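You operate a simulated robot arm through the tools that you are given. There is no shell and no other tool.

Carry out the task below with a simulated robot arm. There is one attempt and no reset: what you move stays moved.

## Task
Slide the frying pan onto ring three and get salted water steaming in it.
Fine: 150 to 200 ml from the white jug, in before the heat; jug and shaker back; mid heat, then off. Set down upright: white jug, salt shaker.
Where things are to end (x, y in the base frame): frying pan within 0.035 m of [0.54, -0.08].

It is judged by the outcome, as a careful person would: the job done as asked, and still so three seconds after it is handed in. It fails if anything else is knocked over, pushed out of place, dropped, spilled or broken.

## Robot
A 6-joint arm with a two-finger parallel gripper, fixed in place. Base frame: the origin is at the foot of the arm, x ahead of it, y to its left, z up. Units: m, rad, N and s.
With the tool pointing down near the work surface it reaches from about 0.24 to 0.66 m from the base axis. Its first joint turns from -1.152 to 1.152 rad. Payload 2.9 kg.
Tool frame: the origin (TCP) lies between the finger pads and is the grasp point; the fingertips stand 0.03 m ahead of it; z points along the fingers, y is the line along which they close. Largest opening 0.11 m; finger width 0.02, thickness 0.01; the body of the gripper, 0.048 by 0.112 m, starts 0.055 m behind the TCP.
Orientation is that of the tool frame in the base frame, as a unit quaternion [w, x, y, z]. With the fingers straight down and closing along the base's y, the tool's x points along the base's -x, its y along +y and its z along -z.

## Interface
- The arm moves only by the tool drive_tool. Its argument "motion" is one flat list of numbers, 7 for each row, row after row: the shift along the base's x, y, z in m, then the turn, a rotation vector about the base's x, y, z in rad, then the opening in per cent of the stroke, from 0 (shut) to 100 (fully open). In form: [tx, ty, tz, wx, wy, wz, claw, tx, ty, tz, wx, wy, wz, claw, ...]. A call has 1 to 20 rows; each row is the pose to reach, as a shift and turn from the pose commanded when the call began. Each row takes 0.2 s and may step no farther than 0.05 m and 0.15 rad from the row before; otherwise, or with a gripper value out of range, the whole call is refused. Where a pose cannot be reached the arm comes as near as it can. A force on the tool above 70 N (or 10 N above the force at the start of the call, whichever is more), or a blocked arm, ends the call early, and 0.2 s more pass. Each finger travels about 0.108 m/s and halts on what it meets, pressing with about 38 N; the grip force reading is that of the motor and also rises with nothing between the fingers. The clock runs only during rows and for 0.2 s after the last one: add rows that repeat a pose to give the fingers time. The reply holds the time, the measured pose of the TCP, the force on the tool along the base axes, the opening and the grip force, in the units named above and with some noise, with the torque about the TCP (base axes, N m) and any sound that the robot's microphone picked up.
- Cameras (640 x 400 px; columns grow to the right, rows downward): "scene" is fixed at [0.0759, 0.4278, 1.3968]; the picture's right is [-0.77, -0.64, 0.00], its down [-0.30, 0.36, -0.89] and it looks along [0.57, -0.68, -0.47] (base axes); focal length 305 px, centre (320, 200). "wrist" rides on the gripper at [0.072, 0.017, -0.103] in the tool frame; the picture's right is [-0.23, 0.97, 0.00], its down [-0.76, -0.18, -0.62] and it looks along [-0.61, -0.14, 0.78] (tool axes); focal length 222 px, centre (320, 200). There is no depth. A picture from a camera that has moved, and an enlarged one, comes with that camera's place and axes in the base frame and with its lens.
- get_image(camera): a new picture of that camera. No time passes.
- close_up(camera, box): a new picture of the part [left, top, right, bottom] of that camera's present view, enlarged. No time passes.
- close_job(): hands the job in; it is judged then, once.

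Places have to be worked out from the pictures, the camera data and where the tool is seen. Open the gripper and draw the arm clear of the work before you hand the job in, unless the task says otherwise.

The tools are called after "Call:" as a command line: name --argument value ..., lists and objects as JSON in quotes. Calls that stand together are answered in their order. drive_tool: Moves the arm, as the interface text tells. Its arguments: {"type":"object","properties":{"motion":{"type":"array"}},"required":["motion"]} The other tools are called the same way: get_image (camera) takes a picture; close_up (camera, box) takes an enlarged picture of a part of a camera's view; close_job () hands the job in.

At the start:

```text
time: 0.0
tcp_pos: [0.318, -0.2232, 1.245]
tool_rot: [0.0, 0.0, 1.0, 0.0]
wrist_force: [0.2, 0.2, 0.2]
wrist_torque: [0.03, 0.02, 0.01]
gripper_width: 0.1102
finger_force: 0.1
```

scene: 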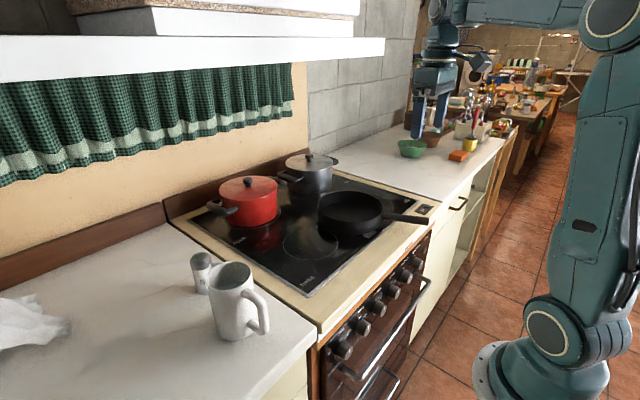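
wrist: 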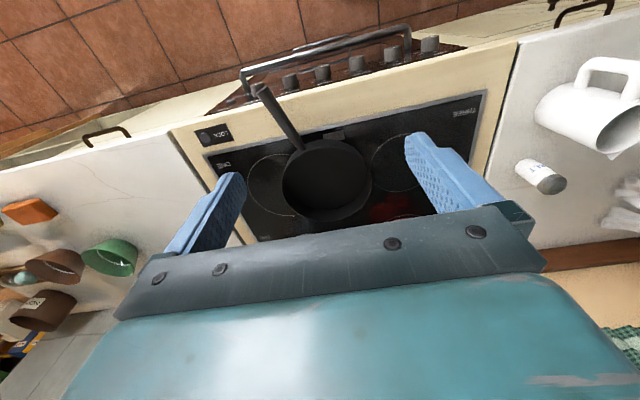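

I start by looking closely at the stove, jug, shaker and knobs before moving anything.

Call:
close_up --camera "scene" --box '[160, 140, 440, 315]'

Call:
close_up --camera "scene" --box '[300, 220, 460, 320]'

Call:
close_up --camera "scene" --box '[160, 230, 320, 330]'

Call:
close_up --camera "wrist" --box '[180, 20, 500, 220]'

Call:
close_up --camera "scene" --box '[400, 100, 520, 220]'

```text
2.29 times, centred on (300, 228) of scene
camera zoom: at [0.0759, 0.4278, 1.3968], right [-0.77, -0.64, 0.0], down [-0.3, 0.36, -0.89], along [0.57, -0.68, -0.47], focal length 698 px, centre (366, 137)
```

zoom: 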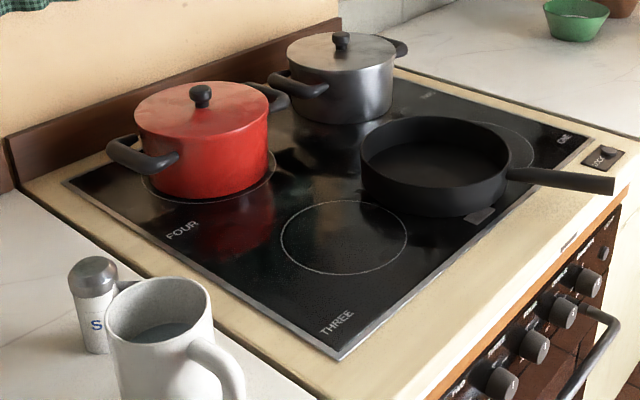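

```text
4.00 times, centred on (380, 270) of scene
camera zoom: at [0.0759, 0.4278, 1.3968], right [-0.77, -0.64, 0.0], down [-0.3, 0.36, -0.89], along [0.57, -0.68, -0.47], focal length 1221 px, centre (80, -80)
```

zoom: 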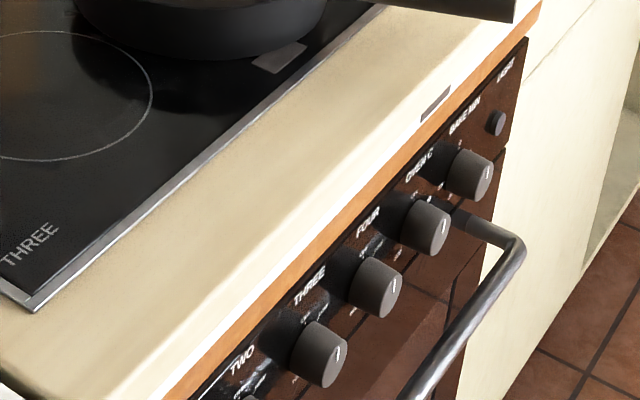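

```text
4.00 times, centred on (240, 280) of scene
camera zoom: at [0.0759, 0.4278, 1.3968], right [-0.77, -0.64, 0.0], down [-0.3, 0.36, -0.89], along [0.57, -0.68, -0.47], focal length 1221 px, centre (640, -120)
```

zoom: 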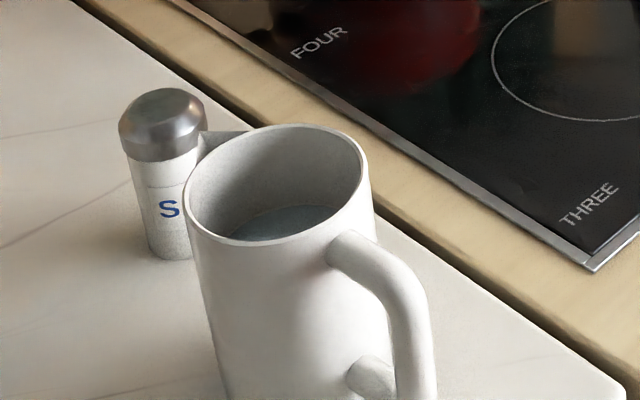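

```text
2.00 times, centred on (340, 120) of wrist
camera zoom: at [0.246, -0.2065, 1.3484], right [0.23, 0.97, 0.0], down [0.76, -0.18, 0.62], along [0.61, -0.14, -0.78], focal length 444 px, centre (280, 360)
```

zoom: 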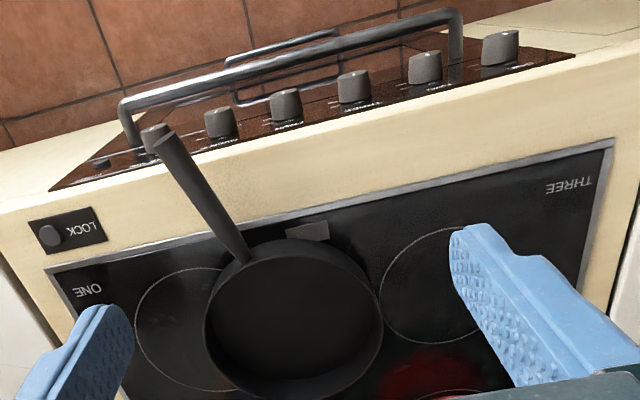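

```text
3.33 times, centred on (460, 160) of scene
camera zoom: at [0.0759, 0.4278, 1.3968], right [-0.77, -0.64, 0.0], down [-0.3, 0.36, -0.89], along [0.57, -0.68, -0.47], focal length 1018 px, centre (-147, 333)
```

zoom: 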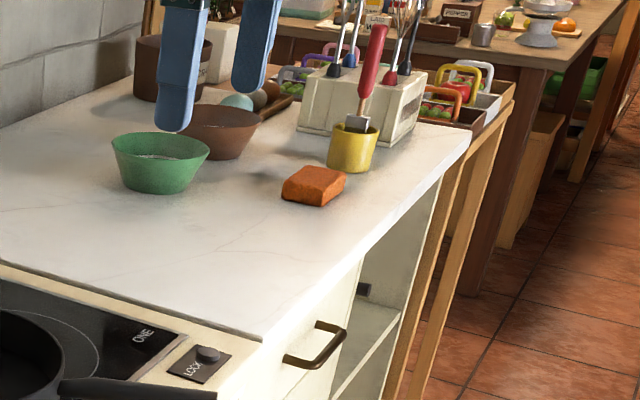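

The hob shows a LOCK control, rings ONE/THREE/FOUR and a knob row on the front panel. I zoom in further on the controls and the lock.

Call:
close_up --camera "wrist" --box '[330, 20, 450, 95]'

Call:
close_up --camera "wrist" --box '[180, 50, 340, 150]'

Call:
close_up --camera "scene" --box '[330, 270, 410, 370]'

Call:
close_up --camera "scene" --box '[390, 190, 450, 230]'

Call:
close_up --camera "wrist" --box '[500, 40, 640, 240]'

```text
5.33 times, centred on (390, 58) of wrist
camera zoom: at [0.246, -0.2065, 1.3484], right [0.23, 0.97, 0.0], down [0.76, -0.18, 0.62], along [0.61, -0.14, -0.78], focal length 1185 px, centre (-53, 960)
```

zoom: 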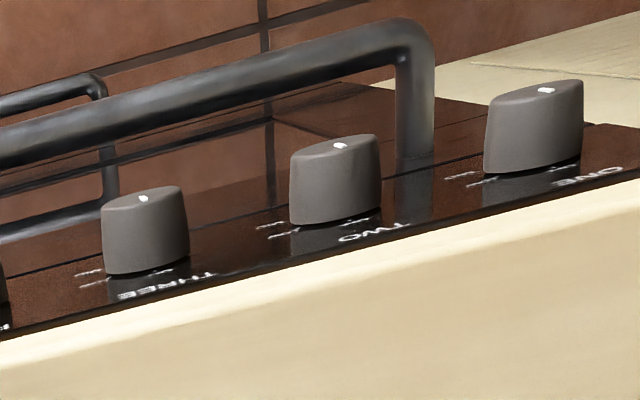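

```text
4.00 times, centred on (260, 100) of wrist
camera zoom: at [0.246, -0.2065, 1.3484], right [0.23, 0.97, 0.0], down [0.76, -0.18, 0.62], along [0.61, -0.14, -0.78], focal length 888 px, centre (560, 600)
```

zoom: 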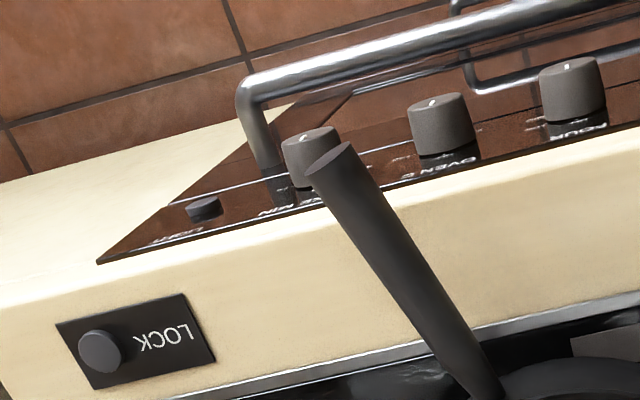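

```text
4.00 times, centred on (370, 320) of scene
camera zoom: at [0.0759, 0.4278, 1.3968], right [-0.77, -0.64, 0.0], down [-0.3, 0.36, -0.89], along [0.57, -0.68, -0.47], focal length 1221 px, centre (120, -280)
```

zoom: 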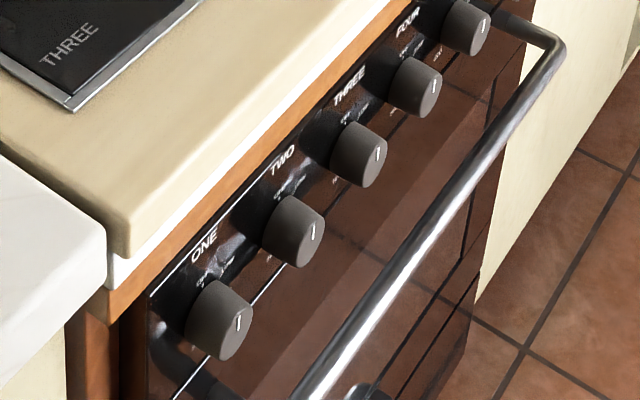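

```text
10.00 times, centred on (420, 210) of scene
camera zoom: at [0.0759, 0.4278, 1.3968], right [-0.77, -0.64, 0.0], down [-0.3, 0.36, -0.89], along [0.57, -0.68, -0.47], focal length 3053 px, centre (-680, 100)
```

zoom: 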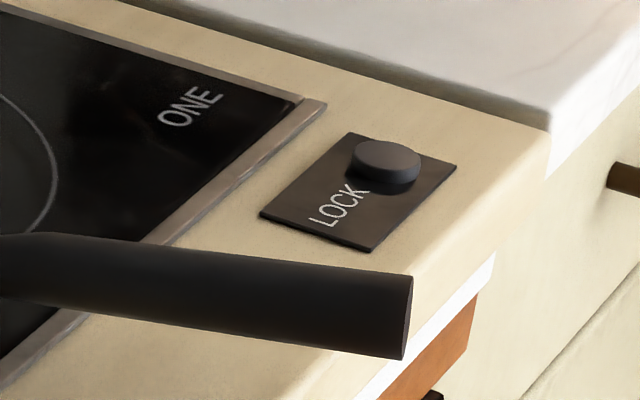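

```text
2.00 times, centred on (570, 140) of wrist
camera zoom: at [0.246, -0.2065, 1.3484], right [0.23, 0.97, 0.0], down [0.76, -0.18, 0.62], along [0.61, -0.14, -0.78], focal length 444 px, centre (-180, 320)
```

zoom: 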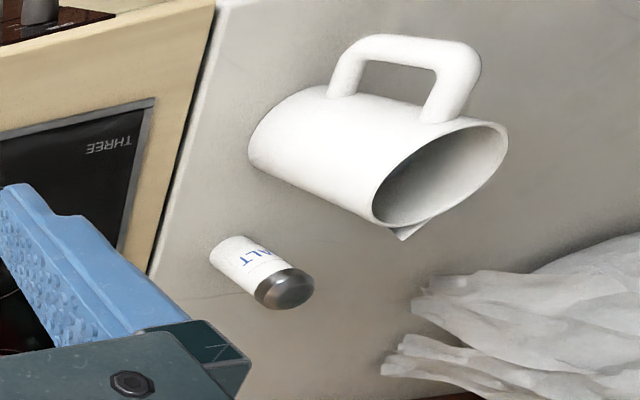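

The knob labels sit above each knob, so knob THREE is the third from the left (robot's view), and all pointers seem to be at the same (off) mark. I lower and tilt the tool in front of the stove so the wrist camera looks at the panel.

Call:
drive_tool --motion '[-0.011, 0.0155, -0.041, 0, -0.044, 0, 100, -0.023, 0.031, -0.082, 0, -0.087, 0, 100, -0.034, 0.0465, -0.1225, 0, -0.131, 0, 100, -0.045, 0.062, -0.163, 0, -0.175, 0, 100, -0.057, 0.0775, -0.204, 0, -0.218, 0, 100, -0.068, 0.093, -0.245, 0, -0.262, 0, 100]'

```text
time: 1.4
tcp_pos: [0.2507, -0.1299, 1.001]
tool_rot: [0.13, 0.0, 0.991, 0.0]
wrist_force: [0.0, 0.0, 0.5]
wrist_torque: [0.03, 0.02, 0.02]
gripper_width: 0.1099
finger_force: 0.0
```

The arm reached the pose. I take a wrist picture of the panel.

Call:
get_image --camera "wrist"

Call:
close_up --camera "wrist" --box '[300, 20, 460, 120]'

Call:
get_image --camera "scene"

```text
taken
camera wrist: at [0.1538, -0.114, 1.0814], right [0.22, 0.97, 0.06], down [0.57, -0.18, 0.8], along [0.79, -0.14, -0.6], focal length 222 px, centre (320, 200)
```

wrist: 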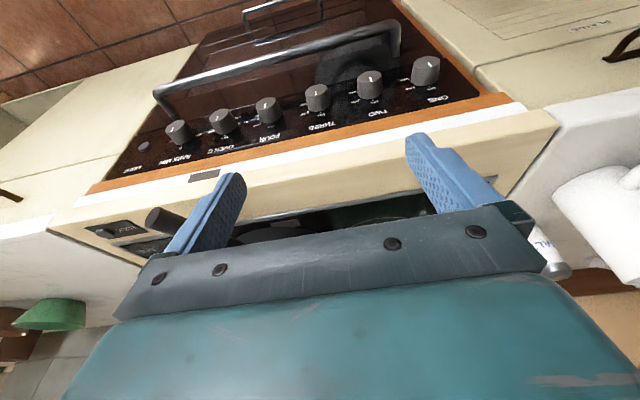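

```text
4.00 times, centred on (380, 70) of wrist
camera zoom: at [0.1538, -0.114, 1.0814], right [0.22, 0.97, 0.06], down [0.57, -0.18, 0.8], along [0.79, -0.14, -0.6], focal length 888 px, centre (80, 720)
```

zoom: 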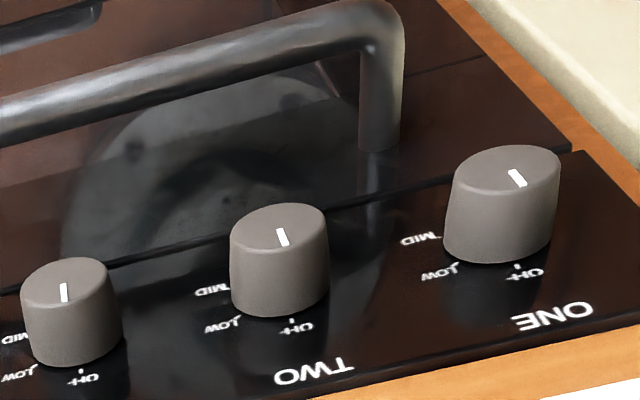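

```text
taken
```

scene: 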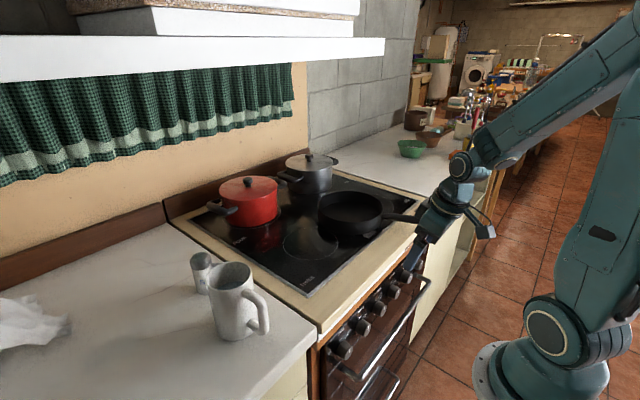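

Knob THREE's cap is at about (0.325, -0.137, 0.743); the scale goes OFF at top, then LOW, MID clockwise as seen from the robot, with MID about a quarter turn. Next I raise the arm and swing left to survey the jug and shaker.

Call:
drive_tool --motion '[0.0, 0.0, 0.045, 0, 0.03, 0, 100, 0.0, 0.01, 0.09, 0, 0.06, 0, 100, 0.0, 0.04, 0.125, 0, 0.09, 0, 100, 0.0, 0.08, 0.15, 0, 0.12, 0, 100, 0.0, 0.125, 0.16, 0, 0.15, 0, 100, 0.0, 0.17, 0.17, 0, 0.18, 0, 100, 0.0, 0.215, 0.18, 0, 0.21, 0, 100, 0.0, 0.26, 0.19, 0, 0.24, 0, 100, 0.0, 0.3, 0.2, 0, 0.262, 0, 100, 0.0, 0.34, 0.2, 0, 0.262, 0, 100]'

```text
time: 3.6
tcp_pos: [0.251, 0.2117, 1.2013]
tool_rot: [0.001, 0.001, 1.0, 0.0]
wrist_force: [0.0, 0.1, -0.6]
wrist_torque: [0.03, 0.03, 0.03]
gripper_width: 0.1099
finger_force: 0.0
```

The arm is above the left counter's front with the tool straight down. I take pictures of the jug and shaker from here.

Call:
get_image --camera "wrist"

Call:
close_up --camera "wrist" --box '[220, 40, 460, 190]'

Call:
close_up --camera "wrist" --box '[0, 40, 240, 190]'

```text
taken
camera wrist: at [0.1782, 0.2279, 1.3033], right [0.23, 0.97, 0.0], down [0.76, -0.18, 0.62], along [0.61, -0.14, -0.78], focal length 222 px, centre (320, 200)
```

wrist: 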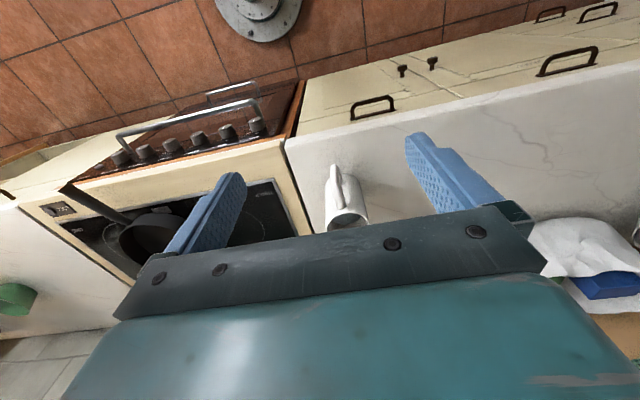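

```text
2.67 times, centred on (340, 115) of wrist
camera zoom: at [0.1782, 0.2279, 1.3033], right [0.23, 0.97, 0.0], down [0.76, -0.18, 0.62], along [0.61, -0.14, -0.78], focal length 592 px, centre (267, 427)
```

zoom: 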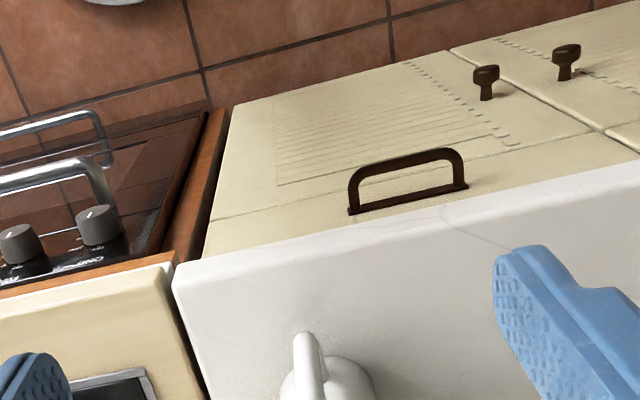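

```text
2.67 times, centred on (120, 115) of wrist
camera zoom: at [0.1782, 0.2279, 1.3033], right [0.23, 0.97, 0.0], down [0.76, -0.18, 0.62], along [0.61, -0.14, -0.78], focal length 592 px, centre (853, 427)
```

zoom: 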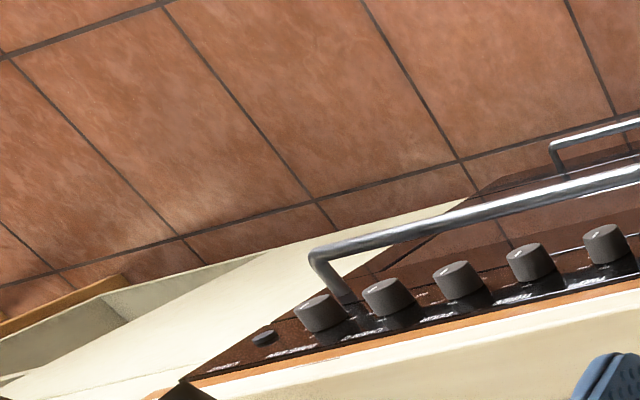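

The jug is partly hidden by the gripper from here. I move forward and up to see the jug and shaker from above.

Call:
drive_tool --motion '[0.035, -0.01, 0.02, 0, 0, 0, 100, 0.07, -0.025, 0.04, 0, 0, 0, 100, 0.105, -0.035, 0.06, 0, 0, 0, 100, 0.14, -0.05, 0.08, 0, 0, 0, 100, 0.17, -0.06, 0.1, 0, 0, 0, 100, 0.17, -0.06, 0.1, 0, 0, 0, 100]'

Call:
get_image --camera "wrist"

Call:
close_up --camera "wrist" --box '[270, 40, 470, 200]'

```text
time: 5.0
tcp_pos: [0.4214, 0.1513, 1.3019]
tool_rot: [0.0, 0.001, 1.0, 0.001]
wrist_force: [0.3, 0.1, 1.1]
wrist_torque: [0.01, -0.02, -0.01]
gripper_width: 0.1101
finger_force: 0.0
```

```text
taken
camera wrist: at [0.3489, 0.1663, 1.4047], right [0.23, 0.97, 0.0], down [0.76, -0.18, 0.62], along [0.61, -0.14, -0.78], focal length 222 px, centre (320, 200)
```

wrist: 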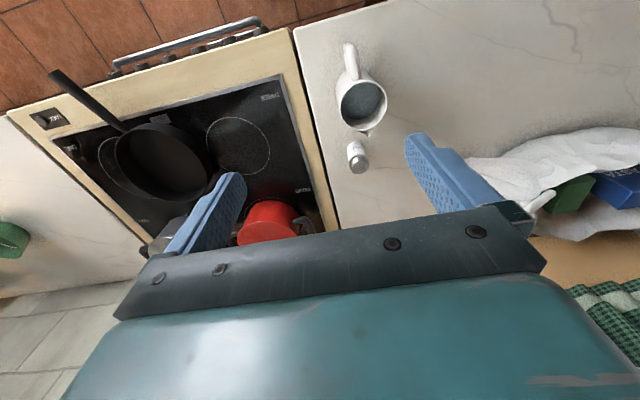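

```text
2.50 times, centred on (370, 120) of wrist
camera zoom: at [0.3489, 0.1663, 1.4047], right [0.23, 0.97, 0.0], down [0.76, -0.18, 0.62], along [0.61, -0.14, -0.78], focal length 555 px, centre (195, 400)
```

zoom: 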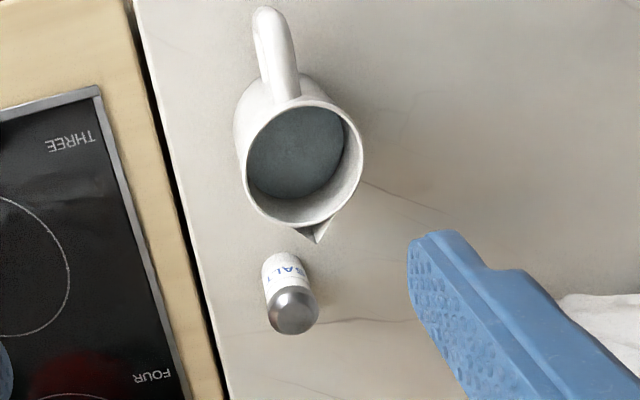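

The jug rim centre is at about (0.469, 0.210, 1.021), with the spout pointing +x and the handle -x. The shaker top is at about (0.597, 0.192, 0.992). Now a closer look at the pan, the lock and the rings from this pose.

Call:
close_up --camera "wrist" --box '[10, 60, 290, 235]'

Call:
close_up --camera "wrist" --box '[20, 95, 100, 145]'

```text
2.29 times, centred on (150, 148) of wrist
camera zoom: at [0.3489, 0.1663, 1.4047], right [0.23, 0.97, 0.0], down [0.76, -0.18, 0.62], along [0.61, -0.14, -0.78], focal length 508 px, centre (709, 320)
```

zoom: 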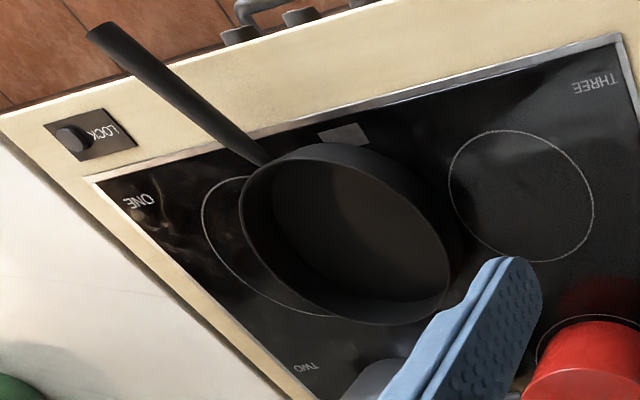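

```text
8.00 times, centred on (60, 120) of wrist
camera zoom: at [0.3489, 0.1663, 1.4047], right [0.23, 0.97, 0.0], down [0.76, -0.18, 0.62], along [0.61, -0.14, -0.78], focal length 1777 px, centre (2400, 840)
```

zoom: 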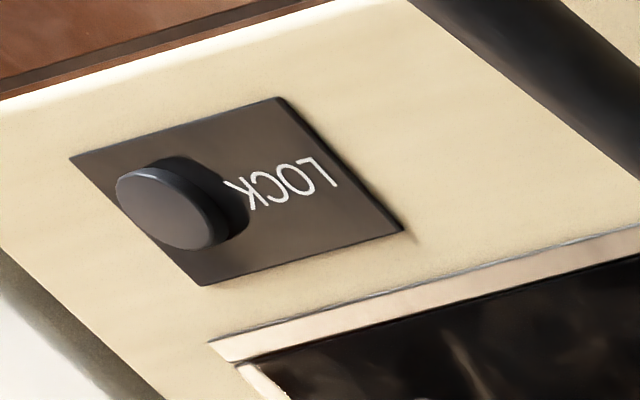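

Estimates: pan centre ≈ (0.509, -0.232), handle horizontal at z ≈ 0.95 from (0.422, -0.269) to its tip (0.308, -0.316), LOCK button ≈ (0.373, -0.485, 0.905). I move above the pan handle with the fingers turned square to it and take a new look.

Call:
drive_tool --motion '[-0.006, -0.043, -0.01, 0, 0, 0.039, 100, -0.012, -0.086, -0.02, 0, 0, 0.078, 100, -0.018, -0.129, -0.03, 0, 0, 0.117, 100, -0.024, -0.172, -0.04, 0, 0, 0.156, 100, -0.03, -0.215, -0.05, 0, 0, 0.195, 100, -0.036, -0.258, -0.06, 0, 0, 0.234, 100, -0.042, -0.301, -0.07, 0, 0, 0.273, 100, -0.048, -0.344, -0.08, 0, 0, 0.312, 100, -0.054, -0.388, -0.09, 0, 0, 0.351, 100, -0.061, -0.431, -0.102, 0, 0, 0.391, 100, -0.061, -0.431, -0.102, 0, 0, 0.391, 100]'

Call:
get_image --camera "wrist"

Call:
close_up --camera "wrist" --box '[200, 40, 440, 210]'

```text
time: 7.4
tcp_pos: [0.3557, -0.2825, 1.1943]
tool_rot: [0.0, -0.194, 0.981, 0.0]
wrist_force: [0.4, 0.7, -0.2]
wrist_torque: [0.02, 0.0, -0.01]
gripper_width: 0.1098
finger_force: 0.0
```

```text
taken
camera wrist: at [0.2831, -0.295, 1.2981], right [-0.16, 0.99, 0.0], down [0.77, 0.13, 0.62], along [0.62, 0.1, -0.78], focal length 222 px, centre (320, 200)
```

wrist: 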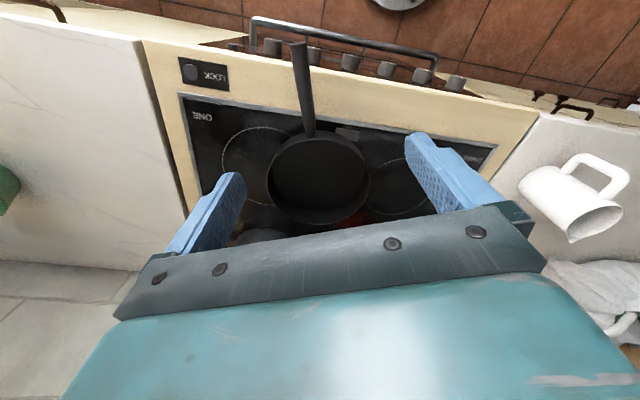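

```text
2.35 times, centred on (320, 125) of wrist
camera zoom: at [0.2831, -0.295, 1.2981], right [-0.16, 0.99, 0.0], down [0.77, 0.13, 0.62], along [0.62, 0.1, -0.78], focal length 523 px, centre (320, 376)
```

zoom: 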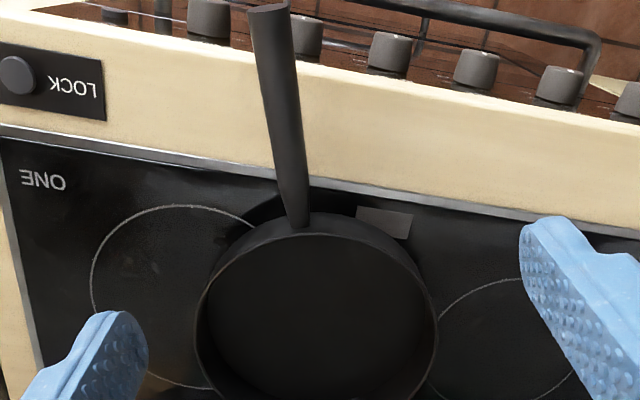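

Refined: pan centre ≈ (0.515, -0.262), rim z ≈ 0.945, handle angled about 15° from -x at z ≈ 0.945. I move to just above my grip point (0.396, -0.295) on the handle and check the alignment.

Call:
drive_tool --motion '[0.01, -0.004, -0.037, 0, 0, -0.033, 100, 0.02, -0.007, -0.074, 0, 0, -0.066, 100, 0.03, -0.011, -0.111, 0, 0, -0.1, 100, 0.039, -0.014, -0.148, 0, 0, -0.133, 100, 0.039, -0.014, -0.148, 0, 0, -0.133, 100, 0.039, -0.014, -0.148, 0, 0, -0.133, 100]'

Call:
get_image --camera "wrist"

Call:
close_up --camera "scene" --box '[290, 150, 450, 250]'

```text
time: 8.8
tcp_pos: [0.3967, -0.2928, 1.0493]
tool_rot: [0.0, -0.129, 0.992, 0.0]
wrist_force: [0.0, 0.4, -0.8]
wrist_torque: [0.01, 0.01, 0.0]
gripper_width: 0.1099
finger_force: 0.0
```

```text
taken
camera wrist: at [0.323, -0.2954, 1.1536], right [-0.03, 1.0, 0.0], down [0.78, 0.02, 0.62], along [0.62, 0.02, -0.78], focal length 222 px, centre (320, 200)
```

wrist: 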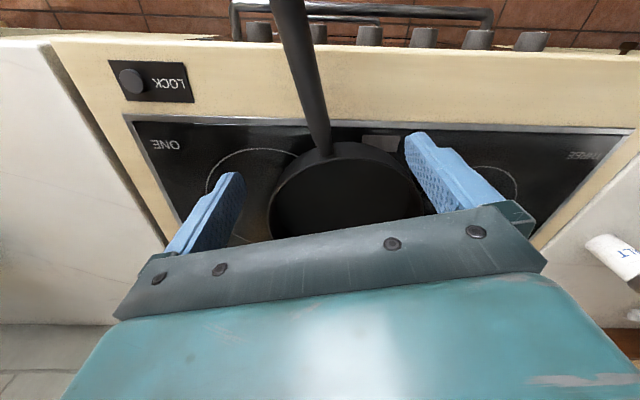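

```text
4.00 times, centred on (370, 200) of scene
camera zoom: at [0.0759, 0.4277, 1.3968], right [-0.77, -0.64, 0.0], down [-0.3, 0.36, -0.89], along [0.57, -0.68, -0.47], focal length 1221 px, centre (120, 200)
```

zoom: 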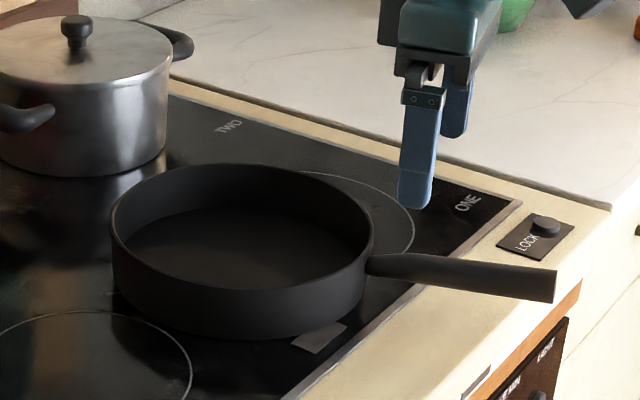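

The handle passes right through the grip line between the fingers and is aligned to within a couple of degrees. I descend to handle height with the fingers still open.

Call:
drive_tool --motion '[0, -0.002, -0.035, 0, 0, 0, 100, 0, -0.0035, -0.07, 0, 0, 0, 100, 0, -0.0035, -0.09, 0, 0, 0, 100, 0, -0.0035, -0.105, 0, 0, 0, 100, 0, -0.0035, -0.105, 0, 0, 0, 100]'

Call:
get_image --camera "wrist"

Call:
close_up --camera "scene" --box '[330, 160, 450, 235]'

```text
time: 10.0
tcp_pos: [0.3966, -0.2977, 0.946]
tool_rot: [-0.001, -0.129, 0.992, 0.0]
wrist_force: [0.0, -0.1, -0.2]
wrist_torque: [-0.01, 0.03, 0.01]
gripper_width: 0.1103
finger_force: 0.1
```

```text
taken
camera wrist: at [0.3235, -0.301, 1.0485], right [-0.03, 1.0, 0.0], down [0.78, 0.02, 0.62], along [0.62, 0.02, -0.78], focal length 222 px, centre (320, 200)
```

wrist: 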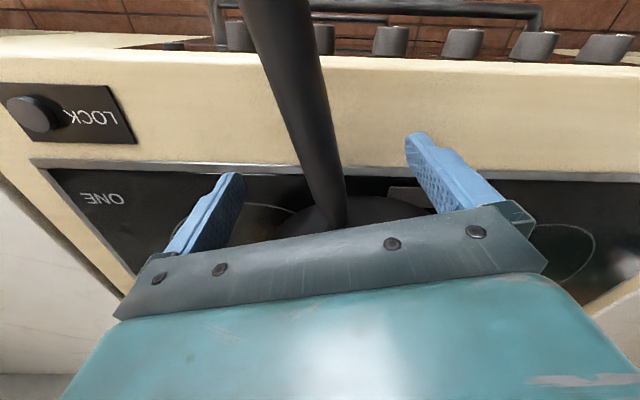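

```text
5.33 times, centred on (390, 198) of scene
camera zoom: at [0.0759, 0.4277, 1.3968], right [-0.77, -0.64, 0.0], down [-0.3, 0.36, -0.89], along [0.57, -0.68, -0.47], focal length 1628 px, centre (-53, 213)
```

zoom: 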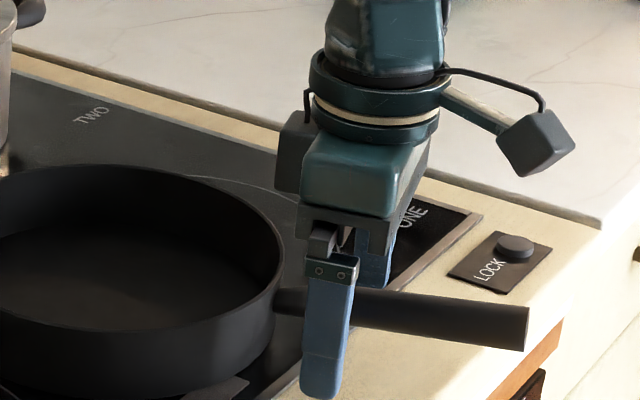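

The fingers straddle the handle with the handle about 4 mm toward +y of centre. I centre on it and close the gripper.

Call:
drive_tool --motion '[-0.001, 0.0045, 0, 0, 0, 0, 100, -0.001, 0.0045, 0, 0, 0, 0, 60, -0.001, 0.0045, 0, 0, 0, 0, 30, -0.001, 0.0045, 0, 0, 0, 0, 0, -0.001, 0.0045, 0, 0, 0, 0, 0, -0.001, 0.0045, 0, 0, 0, 0, 0]'

Call:
get_image --camera "wrist"

Call:
close_up --camera "scene" --box '[290, 150, 450, 250]'

```text
time: 11.4
tcp_pos: [0.3956, -0.2938, 0.9474]
tool_rot: [-0.001, -0.129, 0.992, 0.0]
wrist_force: [-1.2, 0.0, 1.1]
wrist_torque: [0.09, -0.24, 0.43]
gripper_width: 0.0247
finger_force: 37.9
```

```text
taken
camera wrist: at [0.3226, -0.2965, 1.0487], right [-0.03, 1.0, 0.0], down [0.78, 0.02, 0.62], along [0.62, 0.02, -0.78], focal length 222 px, centre (320, 200)
```

wrist: 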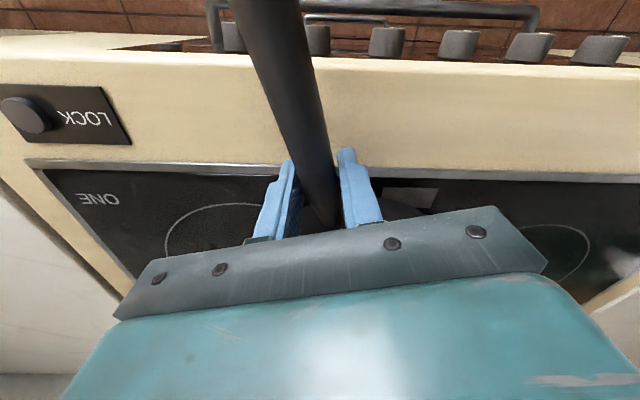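

```text
4.00 times, centred on (370, 200) of scene
camera zoom: at [0.0759, 0.4278, 1.3968], right [-0.77, -0.64, 0.0], down [-0.3, 0.36, -0.89], along [0.57, -0.68, -0.47], focal length 1221 px, centre (120, 200)
```

zoom: 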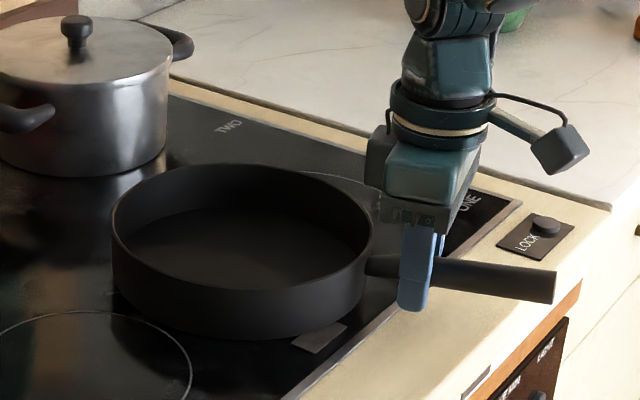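

The handle is gripped (0.0247 m wide). I slide the pan slowly halfway towards ring three and check for twist.

Call:
drive_tool --motion '[0.0005, 0.004, 0, 0, 0, 0, 0, 0.002, 0.014, 0, 0, 0, 0, 0, 0.004, 0.024, 0, 0, 0, 0, 0, 0.005, 0.034, 0, 0, 0, 0, 0, 0.006, 0.044, 0, 0, 0, 0, 0, 0.0075, 0.054, 0, 0, 0, 0, 0, 0.009, 0.064, 0, 0, 0, 0, 0, 0.0105, 0.074, 0, 0, 0, 0, 0, 0.012, 0.084, 0, 0, 0, 0, 0, 0.0125, 0.09, 0, 0, 0, 0, 0]'

Call:
get_image --camera "wrist"

Call:
get_image --camera "scene"

```text
time: 13.6
tcp_pos: [0.4104, -0.2038, 0.9455]
tool_rot: [0.002, -0.128, 0.992, -0.001]
wrist_force: [-2.2, -10.6, 22.6]
wrist_torque: [-0.1, 0.0, -0.25]
gripper_width: 0.0246
finger_force: 38.2
```

```text
taken
camera wrist: at [0.3361, -0.2071, 1.0484], right [-0.03, 1.0, 0.0], down [0.78, 0.02, 0.62], along [0.62, 0.02, -0.78], focal length 222 px, centre (320, 200)
```

wrist: 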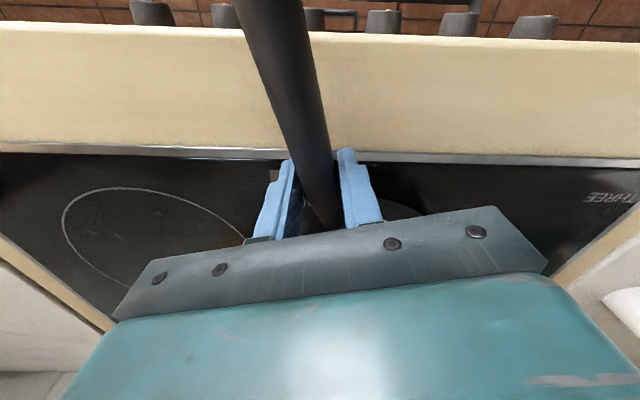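

```text
taken
```

scene: 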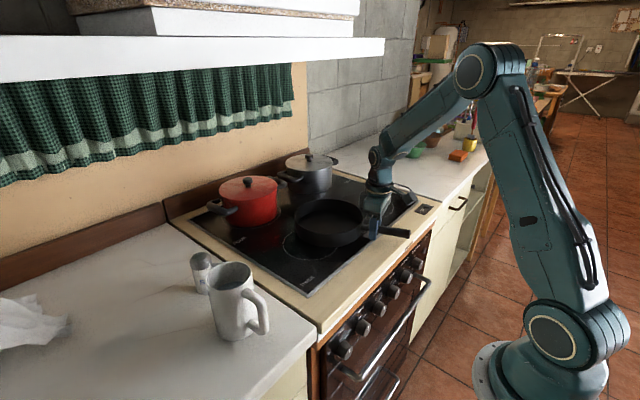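

The pan is following without twisting, but the tool presses down with about 22 N. I ease the tool up 3 mm and then continue the slide.

Call:
drive_tool --motion '[0, 0, 0.0015, 0, 0, 0, 0, 0, 0, 0.003, 0, 0, 0, 0, 0, 0, 0.003, 0, 0, 0, 0]'

```text
time: 14.4
tcp_pos: [0.4081, -0.2024, 0.9464]
tool_rot: [-0.004, -0.13, 0.992, 0.002]
wrist_force: [0.1, -0.2, -0.1]
wrist_torque: [-0.2, 0.95, 0.04]
gripper_width: 0.0247
finger_force: 38.4
```

Force is now near zero. I continue the slide for the remaining ~0.09 m in y and 0.012 m in x.

Call:
drive_tool --motion '[0.0005, 0.004, 0, 0, 0, 0, 0, 0.002, 0.014, 0, 0, 0, 0, 0, 0.004, 0.024, 0, 0, 0, 0, 0, 0.005, 0.034, 0, 0, 0, 0, 0, 0.006, 0.044, 0, 0, 0, 0, 0, 0.0075, 0.054, 0, 0, 0, 0, 0, 0.009, 0.064, 0, 0, 0, 0, 0, 0.0105, 0.074, 0, 0, 0, 0, 0, 0.012, 0.084, 0, 0, 0, 0, 0, 0.0125, 0.09, 0, 0, 0, 0, 0, 0.0125, 0.09, 0, 0, 0, 0, 0]'

Call:
close_up --camera "scene" --box '[180, 150, 440, 312]'

Call:
get_image --camera "wrist"

```text
time: 16.8
tcp_pos: [0.4226, -0.1136, 0.9476]
tool_rot: [0.001, -0.128, 0.992, 0.0]
wrist_force: [0.7, -2.0, 0.4]
wrist_torque: [0.09, -0.6, -0.38]
gripper_width: 0.0246
finger_force: 37.7
```

```text
2.46 times, centred on (310, 231) of scene
camera zoom: at [0.0759, 0.4277, 1.3968], right [-0.77, -0.64, 0.0], down [-0.3, 0.36, -0.89], along [0.57, -0.68, -0.47], focal length 752 px, centre (345, 124)
```

zoom: 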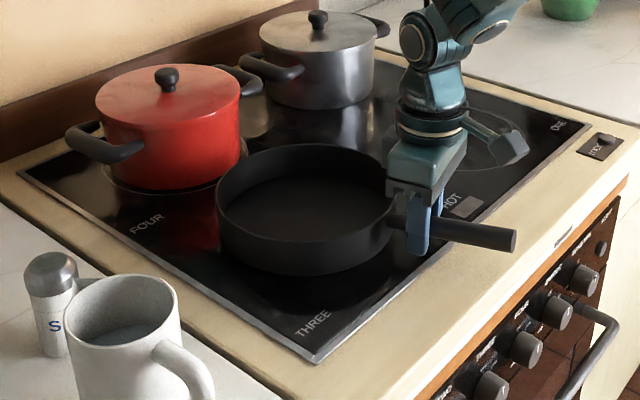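

```text
taken
camera wrist: at [0.3488, -0.1167, 1.0511], right [-0.03, 1.0, 0.0], down [0.78, 0.02, 0.62], along [0.62, 0.02, -0.78], focal length 222 px, centre (320, 200)
```

wrist: 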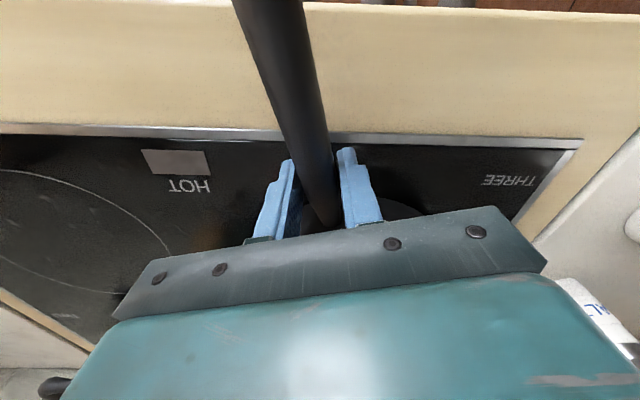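

The pan appears centred near (0.545, -0.08) on ring three, and a HOT indicator window has come into view near the front edge. I release the handle and rise to verify.

Call:
drive_tool --motion '[0, 0, 0, 0, 0, 0, 30, 0, 0, 0, 0, 0, 0, 60, 0, 0, 0, 0, 0, 0, 60, 0, 0, 0.04, 0, 0, 0, 60, 0, 0, 0.08, 0, 0, 0, 80, 0, 0, 0.12, 0, 0, 0, 100, -0.02, 0, 0.16, 0, 0, 0, 100, -0.04, 0, 0.2, 0, 0, 0, 100, -0.06, 0, 0.25, 0, 0, 0, 100, -0.06, 0, 0.25, 0, 0, 0, 100]'

Call:
get_image --camera "wrist"

Call:
close_up --camera "scene" --box '[180, 150, 440, 312]'

```text
refused: row 9 steps farther than a row can; nothing moved
```

```text
taken
camera wrist: at [0.3488, -0.1167, 1.0511], right [-0.03, 1.0, 0.0], down [0.78, 0.02, 0.62], along [0.62, 0.02, -0.78], focal length 222 px, centre (320, 200)
```

wrist: 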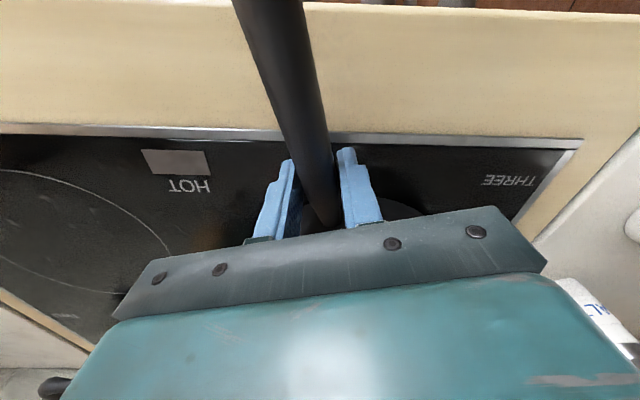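

```text
2.46 times, centred on (310, 231) of scene
camera zoom: at [0.0759, 0.4277, 1.3968], right [-0.77, -0.64, 0.0], down [-0.3, 0.36, -0.89], along [0.57, -0.68, -0.47], focal length 752 px, centre (345, 124)
```

zoom: 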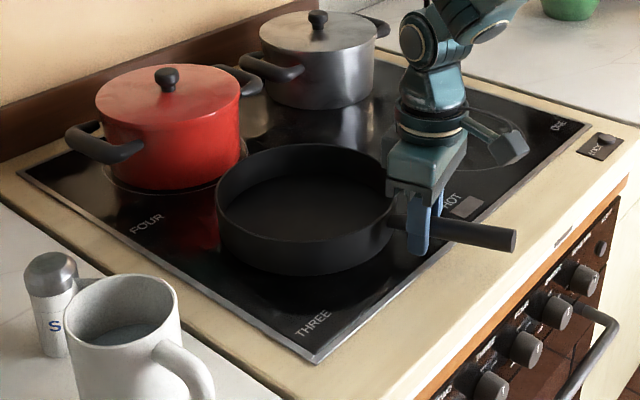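

The last row stepped too far, so nothing moved. I send the release and rise again with smaller steps.

Call:
drive_tool --motion '[0, 0, 0, 0, 0, 0, 30, 0, 0, 0, 0, 0, 0, 60, 0, 0, 0, 0, 0, 0, 60, 0, 0, 0.04, 0, 0, 0, 60, 0, 0, 0.08, 0, 0, 0, 80, 0, 0, 0.12, 0, 0, 0, 100, -0.02, 0, 0.16, 0, 0, -0.06, 100, -0.04, 0, 0.2, 0, 0, -0.12, 100, -0.06, 0, 0.24, 0, 0, -0.2, 100, -0.07, 0, 0.27, 0, 0, -0.258, 100, -0.07, 0, 0.27, 0, 0, -0.258, 100]'

Call:
get_image --camera "wrist"

Call:
close_up --camera "scene" --box '[180, 150, 440, 312]'

```text
time: 19.2
tcp_pos: [0.3531, -0.1146, 1.2188]
tool_rot: [-0.001, 0.001, 1.0, 0.0]
wrist_force: [0.8, -0.2, 0.6]
wrist_torque: [0.0, 0.02, -0.02]
gripper_width: 0.1101
finger_force: 0.1
```

```text
taken
camera wrist: at [0.2809, -0.0985, 1.3218], right [0.23, 0.97, 0.0], down [0.76, -0.18, 0.62], along [0.61, -0.14, -0.78], focal length 222 px, centre (320, 200)
```

wrist: 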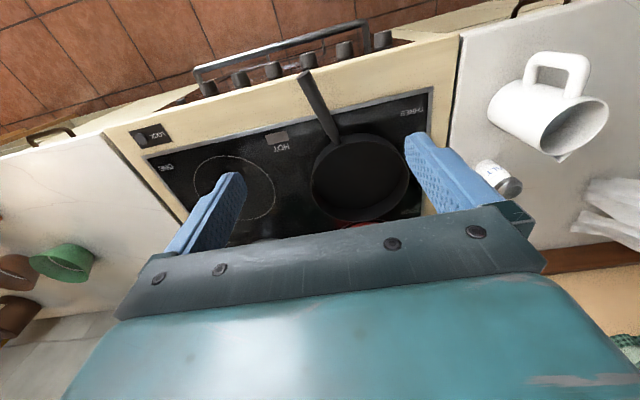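

```text
2.46 times, centred on (310, 231) of scene
camera zoom: at [0.0759, 0.4278, 1.3968], right [-0.77, -0.64, 0.0], down [-0.3, 0.36, -0.89], along [0.57, -0.68, -0.47], focal length 752 px, centre (345, 124)
```

zoom: 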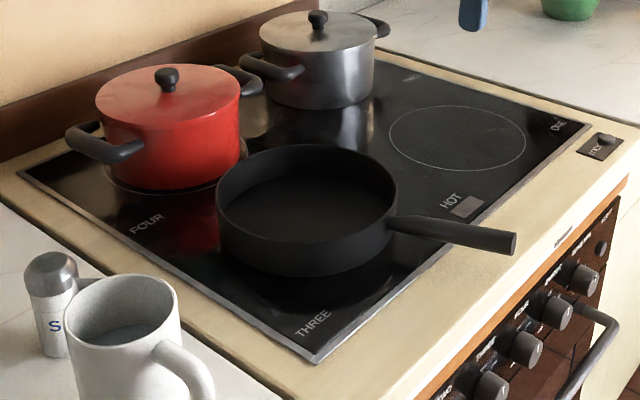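

The pan sits centred over ring three (≈ (0.538, -0.079)), red pot untouched. Before handling the jug, I do a dry run of a sideways pouring posture above the pan: first yaw the tool about -95°.

Call:
drive_tool --motion '[0.0155, 0.0095, 0, 0, 0, -0.138, 100, 0.031, 0.019, 0, 0, 0, -0.276, 100, 0.047, 0.0285, 0, 0, 0, -0.415, 100, 0.0625, 0.038, 0, 0, 0, -0.553, 100, 0.078, 0.0475, 0, 0, 0, -0.691, 100, 0.094, 0.057, 0, 0, 0, -0.83, 100, 0.1095, 0.0665, 0, 0, 0, -0.968, 100, 0.125, 0.076, 0, 0, 0, -1.106, 100, 0.141, 0.0855, 0, 0, 0, -1.245, 100, 0.157, 0.095, 0, 0, 0, -1.383, 100, 0.172, 0.1045, 0, 0, 0, -1.521, 100, 0.188, 0.114, 0, 0, 0, -1.66, 100, 0.188, 0.114, 0, 0, 0, -1.66, 100]'

```text
time: 22.0
tcp_pos: [0.5409, 0.0015, 1.2188]
tool_rot: [0.0, 0.738, 0.675, 0.0]
wrist_force: [0.3, -0.1, -0.5]
wrist_torque: [-0.02, -0.02, 0.01]
gripper_width: 0.1099
finger_force: 0.1
```

The yaw was reached. Now the tilt: +1.25 rad about base x with the TCP held, to see whether the arm can take the pouring attitude.

Call:
drive_tool --motion '[0, 0, 0, 0.14, 0, 0, 100, 0, 0, 0, 0.28, 0, 0, 100, 0, 0, 0, 0.42, 0, 0, 100, 0, 0, 0, 0.56, 0, 0, 100, 0, 0, 0, 0.7, 0, 0, 100, 0, 0, 0, 0.84, 0, 0, 100, 0, 0, 0, 0.98, 0, 0, 100, 0, 0, 0, 1.12, 0, 0, 100, 0, 0, 0, 1.25, 0, 0, 100, 0, 0, 0, 1.25, 0, 0, 100]'

Call:
get_image --camera "scene"

Call:
get_image --camera "wrist"

```text
time: 24.2
tcp_pos: [0.5285, 0.0051, 1.2056]
tool_rot: [-0.147, 0.724, 0.66, 0.139]
wrist_force: [-0.9, -0.2, -0.5]
wrist_torque: [0.02, -0.02, 0.02]
gripper_width: 0.1101
finger_force: 0.1
out of reach, approached as far as the arm can: row 3, 4, 5, 6, 7, 8, 9, 10
```

```text
taken
```

scene: 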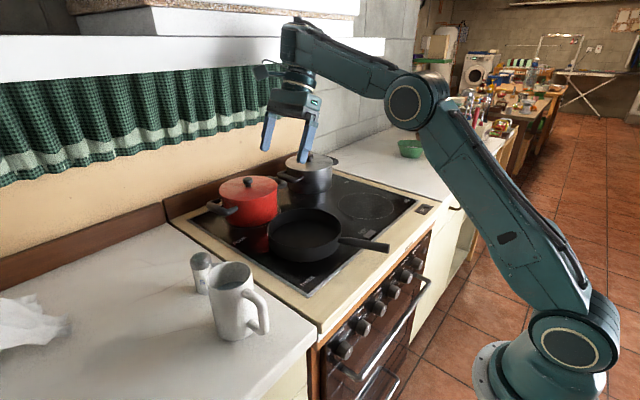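

```text
taken
camera wrist: at [0.551, 0.0272, 1.3285], right [0.95, -0.29, -0.12], down [-0.25, -0.93, 0.28], along [-0.19, -0.23, -0.95], focal length 222 px, centre (320, 200)
```

wrist: 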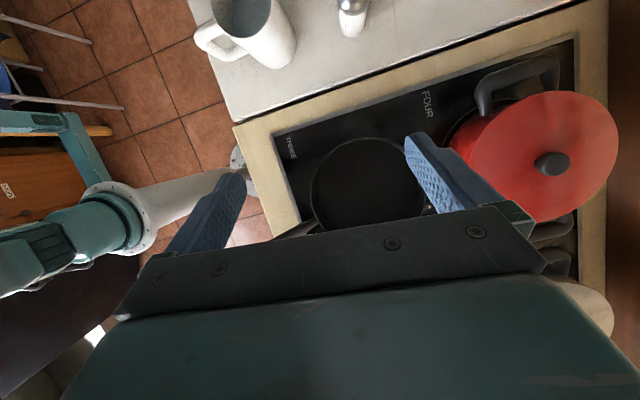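

The arm can only tilt about 0.4 rad that way (joint limit). I test how the commanded pose is counted by turning back a little.

Call:
drive_tool --motion '[0, 0, 0, -0.13, 0, 0, 100, 0, 0, 0, -0.26, 0, 0, 100, 0, 0, 0, -0.38, 0, 0, 100, 0, 0, 0, -0.38, 0, 0, 100]'

```text
time: 25.2
tcp_pos: [0.5279, 0.0034, 1.2047]
tool_rot: [-0.008, 0.737, 0.675, 0.013]
wrist_force: [0.1, -0.2, 0.3]
wrist_torque: [0.0, -0.01, -0.02]
gripper_width: 0.1099
finger_force: 0.1
```

The commanded pose is clipped to what was reached, so I'm back to tool-down. Now I test the opposite tilt, -1.2 rad about base x.

Call:
drive_tool --motion '[0, 0, 0, -0.14, 0, 0, 100, 0, 0, 0, -0.28, 0, 0, 100, 0, 0, 0, -0.42, 0, 0, 100, 0, 0, 0, -0.56, 0, 0, 100, 0, 0, 0, -0.7, 0, 0, 100, 0, 0, 0, -0.84, 0, 0, 100, 0, 0, 0, -0.98, 0, 0, 100, 0, 0, 0, -1.12, 0, 0, 100, 0, 0, 0, -1.25, 0, 0, 100, 0, 0, 0, -1.25, 0, 0, 100]'

Call:
get_image --camera "scene"

```text
time: 27.4
tcp_pos: [0.5194, 0.0022, 1.1965]
tool_rot: [0.159, 0.721, 0.66, -0.138]
wrist_force: [0.5, 0.3, -0.2]
wrist_torque: [-0.01, -0.04, -0.01]
gripper_width: 0.1099
finger_force: 0.0
out of reach, approached as far as the arm can: row 1, 4, 5, 6, 7, 8, 9, 10
```

```text
taken
```

scene: 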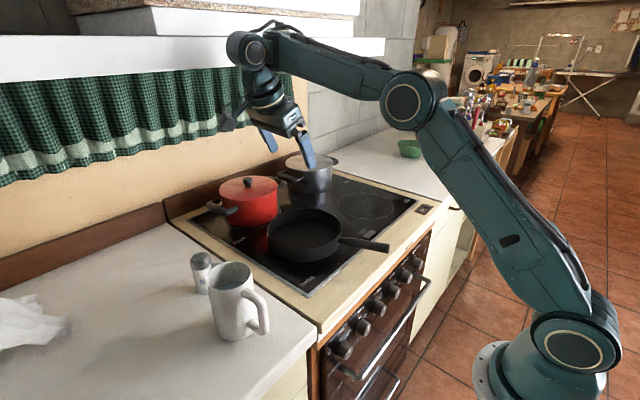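

Both sideways tilts stop at ~0.4 rad here, possibly because this height is near the arm's reach limit. I return to tool-down, come closer and lower, then test again.

Call:
drive_tool --motion '[-0.015, 0, -0.01, 0.106, 0, 0, 100, -0.03, 0, -0.02, 0.212, 0, 0, 100, -0.05, 0, -0.035, 0.318, 0, 0, 100, -0.07, 0, -0.05, 0.424, 0, 0, 100, -0.07, 0, -0.075, 0.424, 0, 0, 100, -0.07, 0, -0.1, 0.424, 0, 0, 100, -0.07, 0, -0.1, 0.424, 0, 0, 100]'

Call:
drive_tool --motion '[0, 0, 0, 0.14, 0, 0, 100, 0, 0, 0, 0.28, 0, 0, 100, 0, 0, 0, 0.42, 0, 0, 100, 0, 0, 0, 0.56, 0, 0, 100, 0, 0, 0, 0.7, 0, 0, 100, 0, 0, 0, 0.84, 0, 0, 100, 0, 0, 0, 0.98, 0, 0, 100, 0, 0, 0, 1.12, 0, 0, 100, 0, 0, 0, 1.25, 0, 0, 100, 0, 0, 0, 1.25, 0, 0, 100]'

Call:
get_image --camera "scene"

```text
time: 29.0
tcp_pos: [0.5089, 0.0053, 1.1652]
tool_rot: [0.002, 0.738, 0.675, 0.001]
wrist_force: [-0.2, 0.4, 0.0]
wrist_torque: [0.01, -0.01, -0.01]
gripper_width: 0.1101
finger_force: 0.0
out of reach, approached as far as the arm can: row 1, 2, 3, 4, 5, 6, 7
```

```text
time: 31.2
tcp_pos: [0.4738, 0.1066, 1.0911]
tool_rot: [-0.398, 0.622, 0.541, 0.402]
wrist_force: [-0.6, 0.7, 0.6]
wrist_torque: [-0.02, 0.01, 0.0]
gripper_width: 0.1099
finger_force: 0.0
out of reach, approached as far as the arm can: row 1, 2, 3, 4, 5, 6, 7, 8, 9, 10
```

```text
taken
```

scene: 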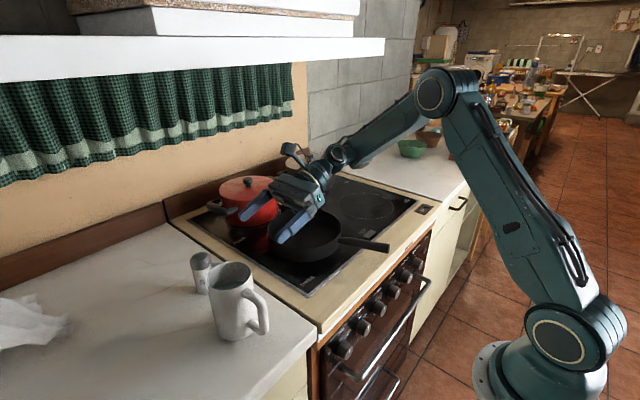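

The tilt was in fact reached this time (tool now points about 69° toward +y), only the position drifted. I check whether I can shift to the wanted pouring position (0.53, 0.0, 1.06) with this attitude.

Call:
drive_tool --motion '[0.011, -0.021, 0, 0, 0, 0, 100, 0.022, -0.042, -0.005, 0, 0, 0, 100, 0.033, -0.063, -0.01, 0, 0, 0, 100, 0.044, -0.084, -0.02, 0, 0, 0, 100, 0.056, -0.107, -0.03, 0, 0, 0, 100, 0.056, -0.107, -0.03, 0, 0, 0, 100]'

Call:
get_image --camera "scene"

Call:
get_image --camera "wrist"

```text
time: 32.6
tcp_pos: [0.502, 0.0464, 1.0264]
tool_rot: [-0.382, 0.632, 0.54, 0.403]
wrist_force: [1.8, -0.2, 1.0]
wrist_torque: [-0.02, 0.04, 0.01]
gripper_width: 0.1101
finger_force: 0.0
out of reach, approached as far as the arm can: row 1, 2, 3, 4, 5, 6
```

```text
taken
```

scene: 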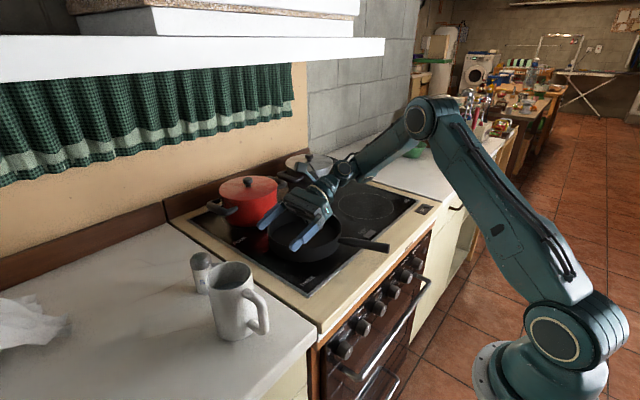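

```text
taken
camera wrist: at [0.5161, -0.0246, 1.1316], right [0.94, -0.21, -0.26], down [-0.31, -0.84, -0.45], along [-0.12, 0.51, -0.85], focal length 222 px, centre (320, 200)
```

wrist: 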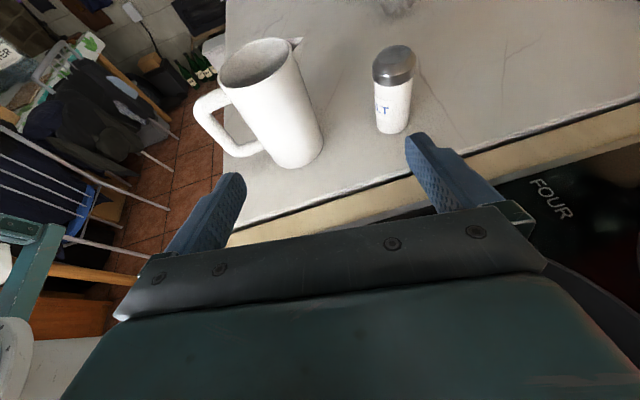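

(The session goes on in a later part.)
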